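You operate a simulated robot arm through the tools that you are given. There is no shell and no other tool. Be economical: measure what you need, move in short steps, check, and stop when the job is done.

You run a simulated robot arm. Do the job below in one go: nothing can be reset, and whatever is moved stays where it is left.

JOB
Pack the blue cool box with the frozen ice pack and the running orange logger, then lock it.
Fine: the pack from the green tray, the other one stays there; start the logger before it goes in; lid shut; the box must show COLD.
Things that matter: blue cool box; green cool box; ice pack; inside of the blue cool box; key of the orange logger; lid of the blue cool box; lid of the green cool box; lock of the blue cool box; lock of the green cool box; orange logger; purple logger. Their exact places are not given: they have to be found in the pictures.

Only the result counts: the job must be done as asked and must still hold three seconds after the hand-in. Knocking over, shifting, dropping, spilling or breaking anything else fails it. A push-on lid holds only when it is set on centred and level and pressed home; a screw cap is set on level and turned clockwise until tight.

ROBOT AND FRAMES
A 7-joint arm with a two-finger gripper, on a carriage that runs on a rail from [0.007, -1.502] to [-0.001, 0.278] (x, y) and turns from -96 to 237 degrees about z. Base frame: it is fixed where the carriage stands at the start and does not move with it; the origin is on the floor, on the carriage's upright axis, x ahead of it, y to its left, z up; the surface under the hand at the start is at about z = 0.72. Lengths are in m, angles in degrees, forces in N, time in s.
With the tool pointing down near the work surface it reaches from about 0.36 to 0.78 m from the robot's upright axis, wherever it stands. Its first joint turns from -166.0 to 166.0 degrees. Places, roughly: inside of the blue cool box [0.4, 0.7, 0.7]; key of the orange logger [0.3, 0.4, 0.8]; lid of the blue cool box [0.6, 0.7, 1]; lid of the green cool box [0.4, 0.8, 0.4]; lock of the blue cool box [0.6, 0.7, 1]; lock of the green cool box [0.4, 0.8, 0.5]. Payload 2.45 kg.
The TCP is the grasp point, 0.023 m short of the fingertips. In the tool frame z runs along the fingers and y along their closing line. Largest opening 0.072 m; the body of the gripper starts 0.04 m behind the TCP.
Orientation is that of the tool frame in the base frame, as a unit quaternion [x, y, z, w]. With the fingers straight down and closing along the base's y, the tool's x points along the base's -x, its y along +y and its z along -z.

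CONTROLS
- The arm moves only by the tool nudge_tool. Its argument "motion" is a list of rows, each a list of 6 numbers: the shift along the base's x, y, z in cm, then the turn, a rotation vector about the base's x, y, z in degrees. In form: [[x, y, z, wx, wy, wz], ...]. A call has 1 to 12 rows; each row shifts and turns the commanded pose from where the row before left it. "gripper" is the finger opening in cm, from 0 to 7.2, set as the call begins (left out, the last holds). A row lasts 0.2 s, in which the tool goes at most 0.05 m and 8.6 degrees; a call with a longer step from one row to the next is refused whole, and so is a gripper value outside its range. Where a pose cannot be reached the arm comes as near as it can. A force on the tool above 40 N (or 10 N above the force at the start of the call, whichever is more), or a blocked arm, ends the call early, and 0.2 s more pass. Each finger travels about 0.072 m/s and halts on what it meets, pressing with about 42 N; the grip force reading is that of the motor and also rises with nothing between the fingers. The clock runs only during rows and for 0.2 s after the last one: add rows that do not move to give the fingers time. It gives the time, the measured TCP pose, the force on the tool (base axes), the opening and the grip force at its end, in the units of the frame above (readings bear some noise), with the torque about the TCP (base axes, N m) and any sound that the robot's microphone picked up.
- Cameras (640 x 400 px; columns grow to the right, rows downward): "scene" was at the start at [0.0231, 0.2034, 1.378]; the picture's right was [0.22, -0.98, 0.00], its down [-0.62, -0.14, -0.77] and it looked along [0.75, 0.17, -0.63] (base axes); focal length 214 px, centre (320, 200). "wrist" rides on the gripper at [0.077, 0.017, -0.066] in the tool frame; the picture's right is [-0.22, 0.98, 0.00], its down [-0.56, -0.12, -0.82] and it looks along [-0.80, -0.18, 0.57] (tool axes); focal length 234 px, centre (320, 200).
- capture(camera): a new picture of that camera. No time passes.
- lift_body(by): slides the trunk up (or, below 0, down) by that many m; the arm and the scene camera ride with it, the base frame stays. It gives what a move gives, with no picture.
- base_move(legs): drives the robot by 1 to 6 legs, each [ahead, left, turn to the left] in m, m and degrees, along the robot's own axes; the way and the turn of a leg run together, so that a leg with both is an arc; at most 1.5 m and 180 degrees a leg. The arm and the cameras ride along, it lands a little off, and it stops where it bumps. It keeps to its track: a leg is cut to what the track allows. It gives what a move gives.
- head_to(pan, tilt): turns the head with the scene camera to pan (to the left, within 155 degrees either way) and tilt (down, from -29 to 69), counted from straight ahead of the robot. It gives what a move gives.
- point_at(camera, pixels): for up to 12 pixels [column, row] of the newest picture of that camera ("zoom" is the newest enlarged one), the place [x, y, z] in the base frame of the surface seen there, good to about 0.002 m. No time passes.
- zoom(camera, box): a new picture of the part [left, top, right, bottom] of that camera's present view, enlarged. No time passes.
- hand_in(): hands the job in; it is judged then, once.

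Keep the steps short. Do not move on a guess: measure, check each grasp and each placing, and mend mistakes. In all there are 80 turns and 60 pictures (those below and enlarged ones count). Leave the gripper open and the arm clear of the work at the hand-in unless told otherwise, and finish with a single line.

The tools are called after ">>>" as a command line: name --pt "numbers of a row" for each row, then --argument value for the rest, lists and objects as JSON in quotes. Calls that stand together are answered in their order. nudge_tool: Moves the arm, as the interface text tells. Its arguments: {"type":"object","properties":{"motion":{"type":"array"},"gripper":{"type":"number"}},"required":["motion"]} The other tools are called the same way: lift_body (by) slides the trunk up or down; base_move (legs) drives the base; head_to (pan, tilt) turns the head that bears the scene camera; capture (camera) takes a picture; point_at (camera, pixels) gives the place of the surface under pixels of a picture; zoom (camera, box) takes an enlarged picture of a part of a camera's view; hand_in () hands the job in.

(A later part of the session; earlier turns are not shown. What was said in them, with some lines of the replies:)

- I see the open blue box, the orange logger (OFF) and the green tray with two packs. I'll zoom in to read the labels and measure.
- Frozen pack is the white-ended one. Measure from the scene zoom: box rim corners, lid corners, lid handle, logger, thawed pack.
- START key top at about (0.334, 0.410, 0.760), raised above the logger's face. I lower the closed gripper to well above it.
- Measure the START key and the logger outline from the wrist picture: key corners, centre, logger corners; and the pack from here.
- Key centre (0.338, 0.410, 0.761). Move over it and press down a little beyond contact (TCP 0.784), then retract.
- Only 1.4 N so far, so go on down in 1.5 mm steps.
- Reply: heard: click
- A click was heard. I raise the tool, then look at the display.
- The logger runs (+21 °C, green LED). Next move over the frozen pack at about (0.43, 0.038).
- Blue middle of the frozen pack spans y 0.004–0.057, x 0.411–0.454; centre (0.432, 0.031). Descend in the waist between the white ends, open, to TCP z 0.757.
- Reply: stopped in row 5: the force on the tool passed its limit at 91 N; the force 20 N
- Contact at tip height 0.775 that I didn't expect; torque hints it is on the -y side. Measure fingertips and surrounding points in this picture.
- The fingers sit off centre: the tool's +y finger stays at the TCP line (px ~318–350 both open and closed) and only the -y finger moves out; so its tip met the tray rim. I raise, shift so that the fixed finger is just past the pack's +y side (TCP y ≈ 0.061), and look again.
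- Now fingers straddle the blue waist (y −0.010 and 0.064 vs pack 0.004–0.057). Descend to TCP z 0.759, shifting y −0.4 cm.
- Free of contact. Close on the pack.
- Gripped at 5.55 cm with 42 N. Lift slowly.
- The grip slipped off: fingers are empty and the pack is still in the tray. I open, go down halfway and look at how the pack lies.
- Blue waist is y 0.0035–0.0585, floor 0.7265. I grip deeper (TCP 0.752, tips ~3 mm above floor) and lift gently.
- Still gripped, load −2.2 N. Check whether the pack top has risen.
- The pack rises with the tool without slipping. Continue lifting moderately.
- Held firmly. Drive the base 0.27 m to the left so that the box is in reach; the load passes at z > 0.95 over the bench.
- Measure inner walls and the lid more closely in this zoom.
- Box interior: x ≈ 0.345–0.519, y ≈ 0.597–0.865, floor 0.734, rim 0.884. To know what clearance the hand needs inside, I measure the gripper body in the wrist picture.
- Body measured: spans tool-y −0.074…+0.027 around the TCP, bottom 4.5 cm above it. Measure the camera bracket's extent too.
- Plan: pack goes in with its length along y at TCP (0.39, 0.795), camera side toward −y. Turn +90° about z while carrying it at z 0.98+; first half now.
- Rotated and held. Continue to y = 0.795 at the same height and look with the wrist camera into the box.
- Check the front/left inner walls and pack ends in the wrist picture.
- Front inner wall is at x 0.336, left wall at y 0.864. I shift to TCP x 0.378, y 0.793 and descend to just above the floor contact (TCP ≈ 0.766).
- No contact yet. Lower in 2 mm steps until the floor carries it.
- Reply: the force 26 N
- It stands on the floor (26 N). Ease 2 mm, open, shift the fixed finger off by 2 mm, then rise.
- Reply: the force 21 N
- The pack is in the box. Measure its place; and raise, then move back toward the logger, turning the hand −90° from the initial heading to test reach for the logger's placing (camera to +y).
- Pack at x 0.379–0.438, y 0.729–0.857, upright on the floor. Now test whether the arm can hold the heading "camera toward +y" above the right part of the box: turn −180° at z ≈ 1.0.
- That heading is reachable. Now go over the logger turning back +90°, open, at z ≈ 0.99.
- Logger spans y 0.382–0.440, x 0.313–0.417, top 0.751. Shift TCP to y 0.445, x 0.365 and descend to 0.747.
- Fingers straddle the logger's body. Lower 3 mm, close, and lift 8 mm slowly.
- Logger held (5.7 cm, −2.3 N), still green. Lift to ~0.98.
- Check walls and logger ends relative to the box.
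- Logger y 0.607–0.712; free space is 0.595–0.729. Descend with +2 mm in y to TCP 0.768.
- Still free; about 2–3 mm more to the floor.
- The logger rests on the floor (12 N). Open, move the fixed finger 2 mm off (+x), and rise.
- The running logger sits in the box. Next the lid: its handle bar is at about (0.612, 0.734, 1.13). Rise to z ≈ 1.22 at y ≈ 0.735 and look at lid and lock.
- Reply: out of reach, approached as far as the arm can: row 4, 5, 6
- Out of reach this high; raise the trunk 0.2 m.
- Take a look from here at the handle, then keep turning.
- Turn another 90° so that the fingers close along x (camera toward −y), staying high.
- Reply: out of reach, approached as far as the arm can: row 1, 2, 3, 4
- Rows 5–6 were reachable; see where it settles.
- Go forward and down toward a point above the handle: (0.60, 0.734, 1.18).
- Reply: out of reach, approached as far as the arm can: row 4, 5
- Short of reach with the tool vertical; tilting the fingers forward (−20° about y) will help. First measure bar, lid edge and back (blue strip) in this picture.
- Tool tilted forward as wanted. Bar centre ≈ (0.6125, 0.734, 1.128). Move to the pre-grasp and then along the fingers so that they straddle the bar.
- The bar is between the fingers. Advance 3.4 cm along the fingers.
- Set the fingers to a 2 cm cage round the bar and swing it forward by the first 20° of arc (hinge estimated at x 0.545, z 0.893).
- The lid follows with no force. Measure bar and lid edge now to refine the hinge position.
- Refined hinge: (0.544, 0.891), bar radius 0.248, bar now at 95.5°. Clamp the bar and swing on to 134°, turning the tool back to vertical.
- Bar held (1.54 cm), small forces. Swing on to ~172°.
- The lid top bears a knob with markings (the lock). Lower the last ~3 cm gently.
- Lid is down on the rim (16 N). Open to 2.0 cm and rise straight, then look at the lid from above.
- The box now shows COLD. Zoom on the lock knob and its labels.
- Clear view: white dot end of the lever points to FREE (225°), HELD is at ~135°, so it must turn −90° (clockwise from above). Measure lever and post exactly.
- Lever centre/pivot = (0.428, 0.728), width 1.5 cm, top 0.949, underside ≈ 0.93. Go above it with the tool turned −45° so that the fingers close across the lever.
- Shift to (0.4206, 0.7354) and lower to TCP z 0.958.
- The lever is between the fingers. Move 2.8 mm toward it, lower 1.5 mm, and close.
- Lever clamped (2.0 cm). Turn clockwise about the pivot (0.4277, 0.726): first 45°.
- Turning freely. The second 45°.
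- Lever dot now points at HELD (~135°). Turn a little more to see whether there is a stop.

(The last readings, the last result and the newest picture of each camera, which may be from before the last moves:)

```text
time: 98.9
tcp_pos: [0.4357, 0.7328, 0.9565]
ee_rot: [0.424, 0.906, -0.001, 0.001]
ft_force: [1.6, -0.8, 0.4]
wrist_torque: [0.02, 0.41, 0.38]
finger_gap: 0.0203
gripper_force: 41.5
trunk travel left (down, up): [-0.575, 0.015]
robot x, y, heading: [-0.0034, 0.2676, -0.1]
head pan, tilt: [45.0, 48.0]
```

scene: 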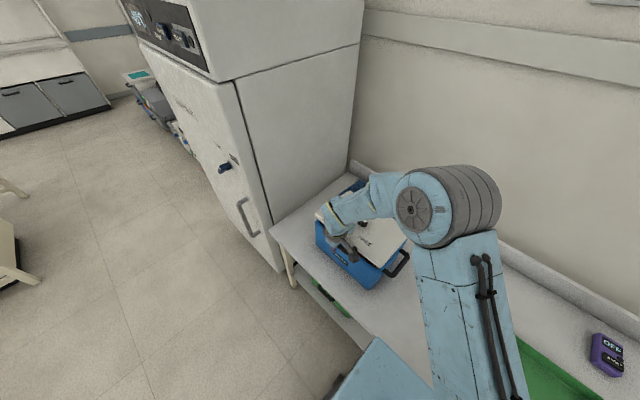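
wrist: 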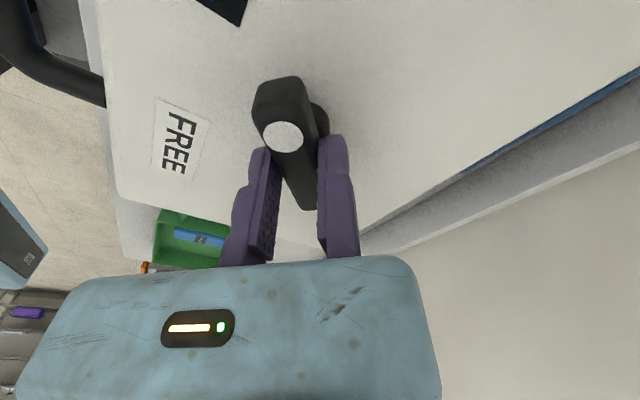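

Torque rose to 0.38 N m: the stop is reached. Open and rise straight up.

>>> nudge_tool --pt "0 0 0 0 0 0" --pt "0 0 0 0 0 0" --pt "0.1 0.1 0 0 0 0" --pt "0 0 2 0 0 0" --pt "0 0 4 0 0 0" --pt "0 0 4 0 0 0" --pt "0 0 4 0 0 0" --pt "-1 -4 1 0 0 0" --pt "-2 -4 0 0 0 0" --pt "-2 -4 0 0 0 0" --pt "-2 -4 0 0 0 0" --pt "-2 -4 0 0 0 0" --gripper 4

>>> nudge_tool --pt "0 -4 0 0 0 4" --pt "0 -4 0 0 0 4" --pt "0 -4 0 0 0 4" --pt "0 -4 0 0 0 4" --pt "0 0 0 0 0 0" --gripper 7.2

>>> zoom --camera "scene" --box '[290, 170, 430, 290]'

```text
time: 101.5
tcp_pos: [0.3487, 0.5325, 1.1079]
ee_rot: [0.424, 0.906, 0.0, 0.002]
ft_force: [0.8, -0.2, 0.0]
wrist_torque: [0.0, 0.0, -0.01]
finger_gap: 0.0399
gripper_force: 0.0
trunk travel left (down, up): [-0.575, 0.015]
robot x, y, heading: [0.0012, 0.2723, -0.5]
head pan, tilt: [45.0, 48.0]
```

```text
time: 102.7
tcp_pos: [0.3483, 0.3735, 1.1059]
ee_rot: [0.292, 0.957, 0.0, 0.002]
ft_force: [0.4, -0.2, -1.3]
wrist_torque: [-0.01, 0.02, 0.03]
finger_gap: 0.0717
gripper_force: 0.0
trunk travel left (down, up): [-0.575, 0.015]
robot x, y, heading: [-0.0002, 0.2717, -0.2]
head pan, tilt: [45.0, 48.0]
```

```text
3.33 times, centred on (360, 230) of scene
```

zoom: 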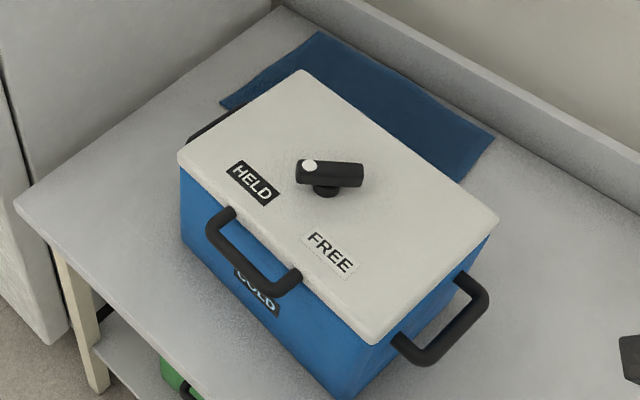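

The dot points to HELD, the box shows COLD. Check the lever angle and that the lid is level.

>>> point_at --camera "zoom" --pixels '[[310, 166], [350, 175], [305, 75], [490, 212], [375, 335], [188, 155], [252, 183], [300, 165], [360, 172]]'

>>> head_to --pan 0 --tilt 50

>>> capture --camera "scene"

```text
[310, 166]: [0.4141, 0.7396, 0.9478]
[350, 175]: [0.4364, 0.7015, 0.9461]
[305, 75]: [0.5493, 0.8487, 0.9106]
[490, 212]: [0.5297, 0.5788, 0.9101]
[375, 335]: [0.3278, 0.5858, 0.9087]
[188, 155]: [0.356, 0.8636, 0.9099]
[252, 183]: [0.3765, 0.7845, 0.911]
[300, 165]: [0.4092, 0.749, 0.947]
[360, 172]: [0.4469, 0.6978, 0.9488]
```

```text
time: 103.8
tcp_pos: [0.3482, 0.373, 1.1048]
ee_rot: [0.293, 0.956, 0.0, 0.002]
ft_force: [0.3, 0.3, -0.3]
wrist_torque: [-0.02, 0.03, 0.01]
finger_gap: 0.0722
gripper_force: 0.1
trunk travel left (down, up): [-0.575, 0.015]
robot x, y, heading: [-0.002, 0.2756, -0.2]
head pan, tilt: [0.0, 50.0]
```

```text
8 pictures are left
```

scene: 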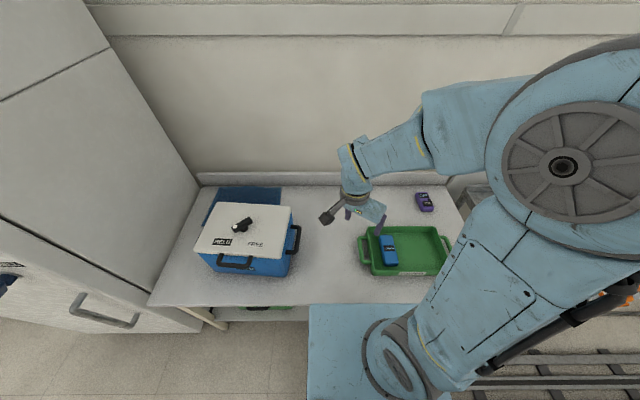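

Lid is level at z 0.910, the lever is against its stop at HELD, the box reads COLD, the thawed pack is still in the tray and the purple logger hasn't moved. The arm is clear with the gripper open, so I hand in.

>>> hand_in

```text
The job is handed in.
```

The blue cool box holds the frozen pack and the running orange logger; its lid is shut, the lock is turned to HELD, and it shows COLD.
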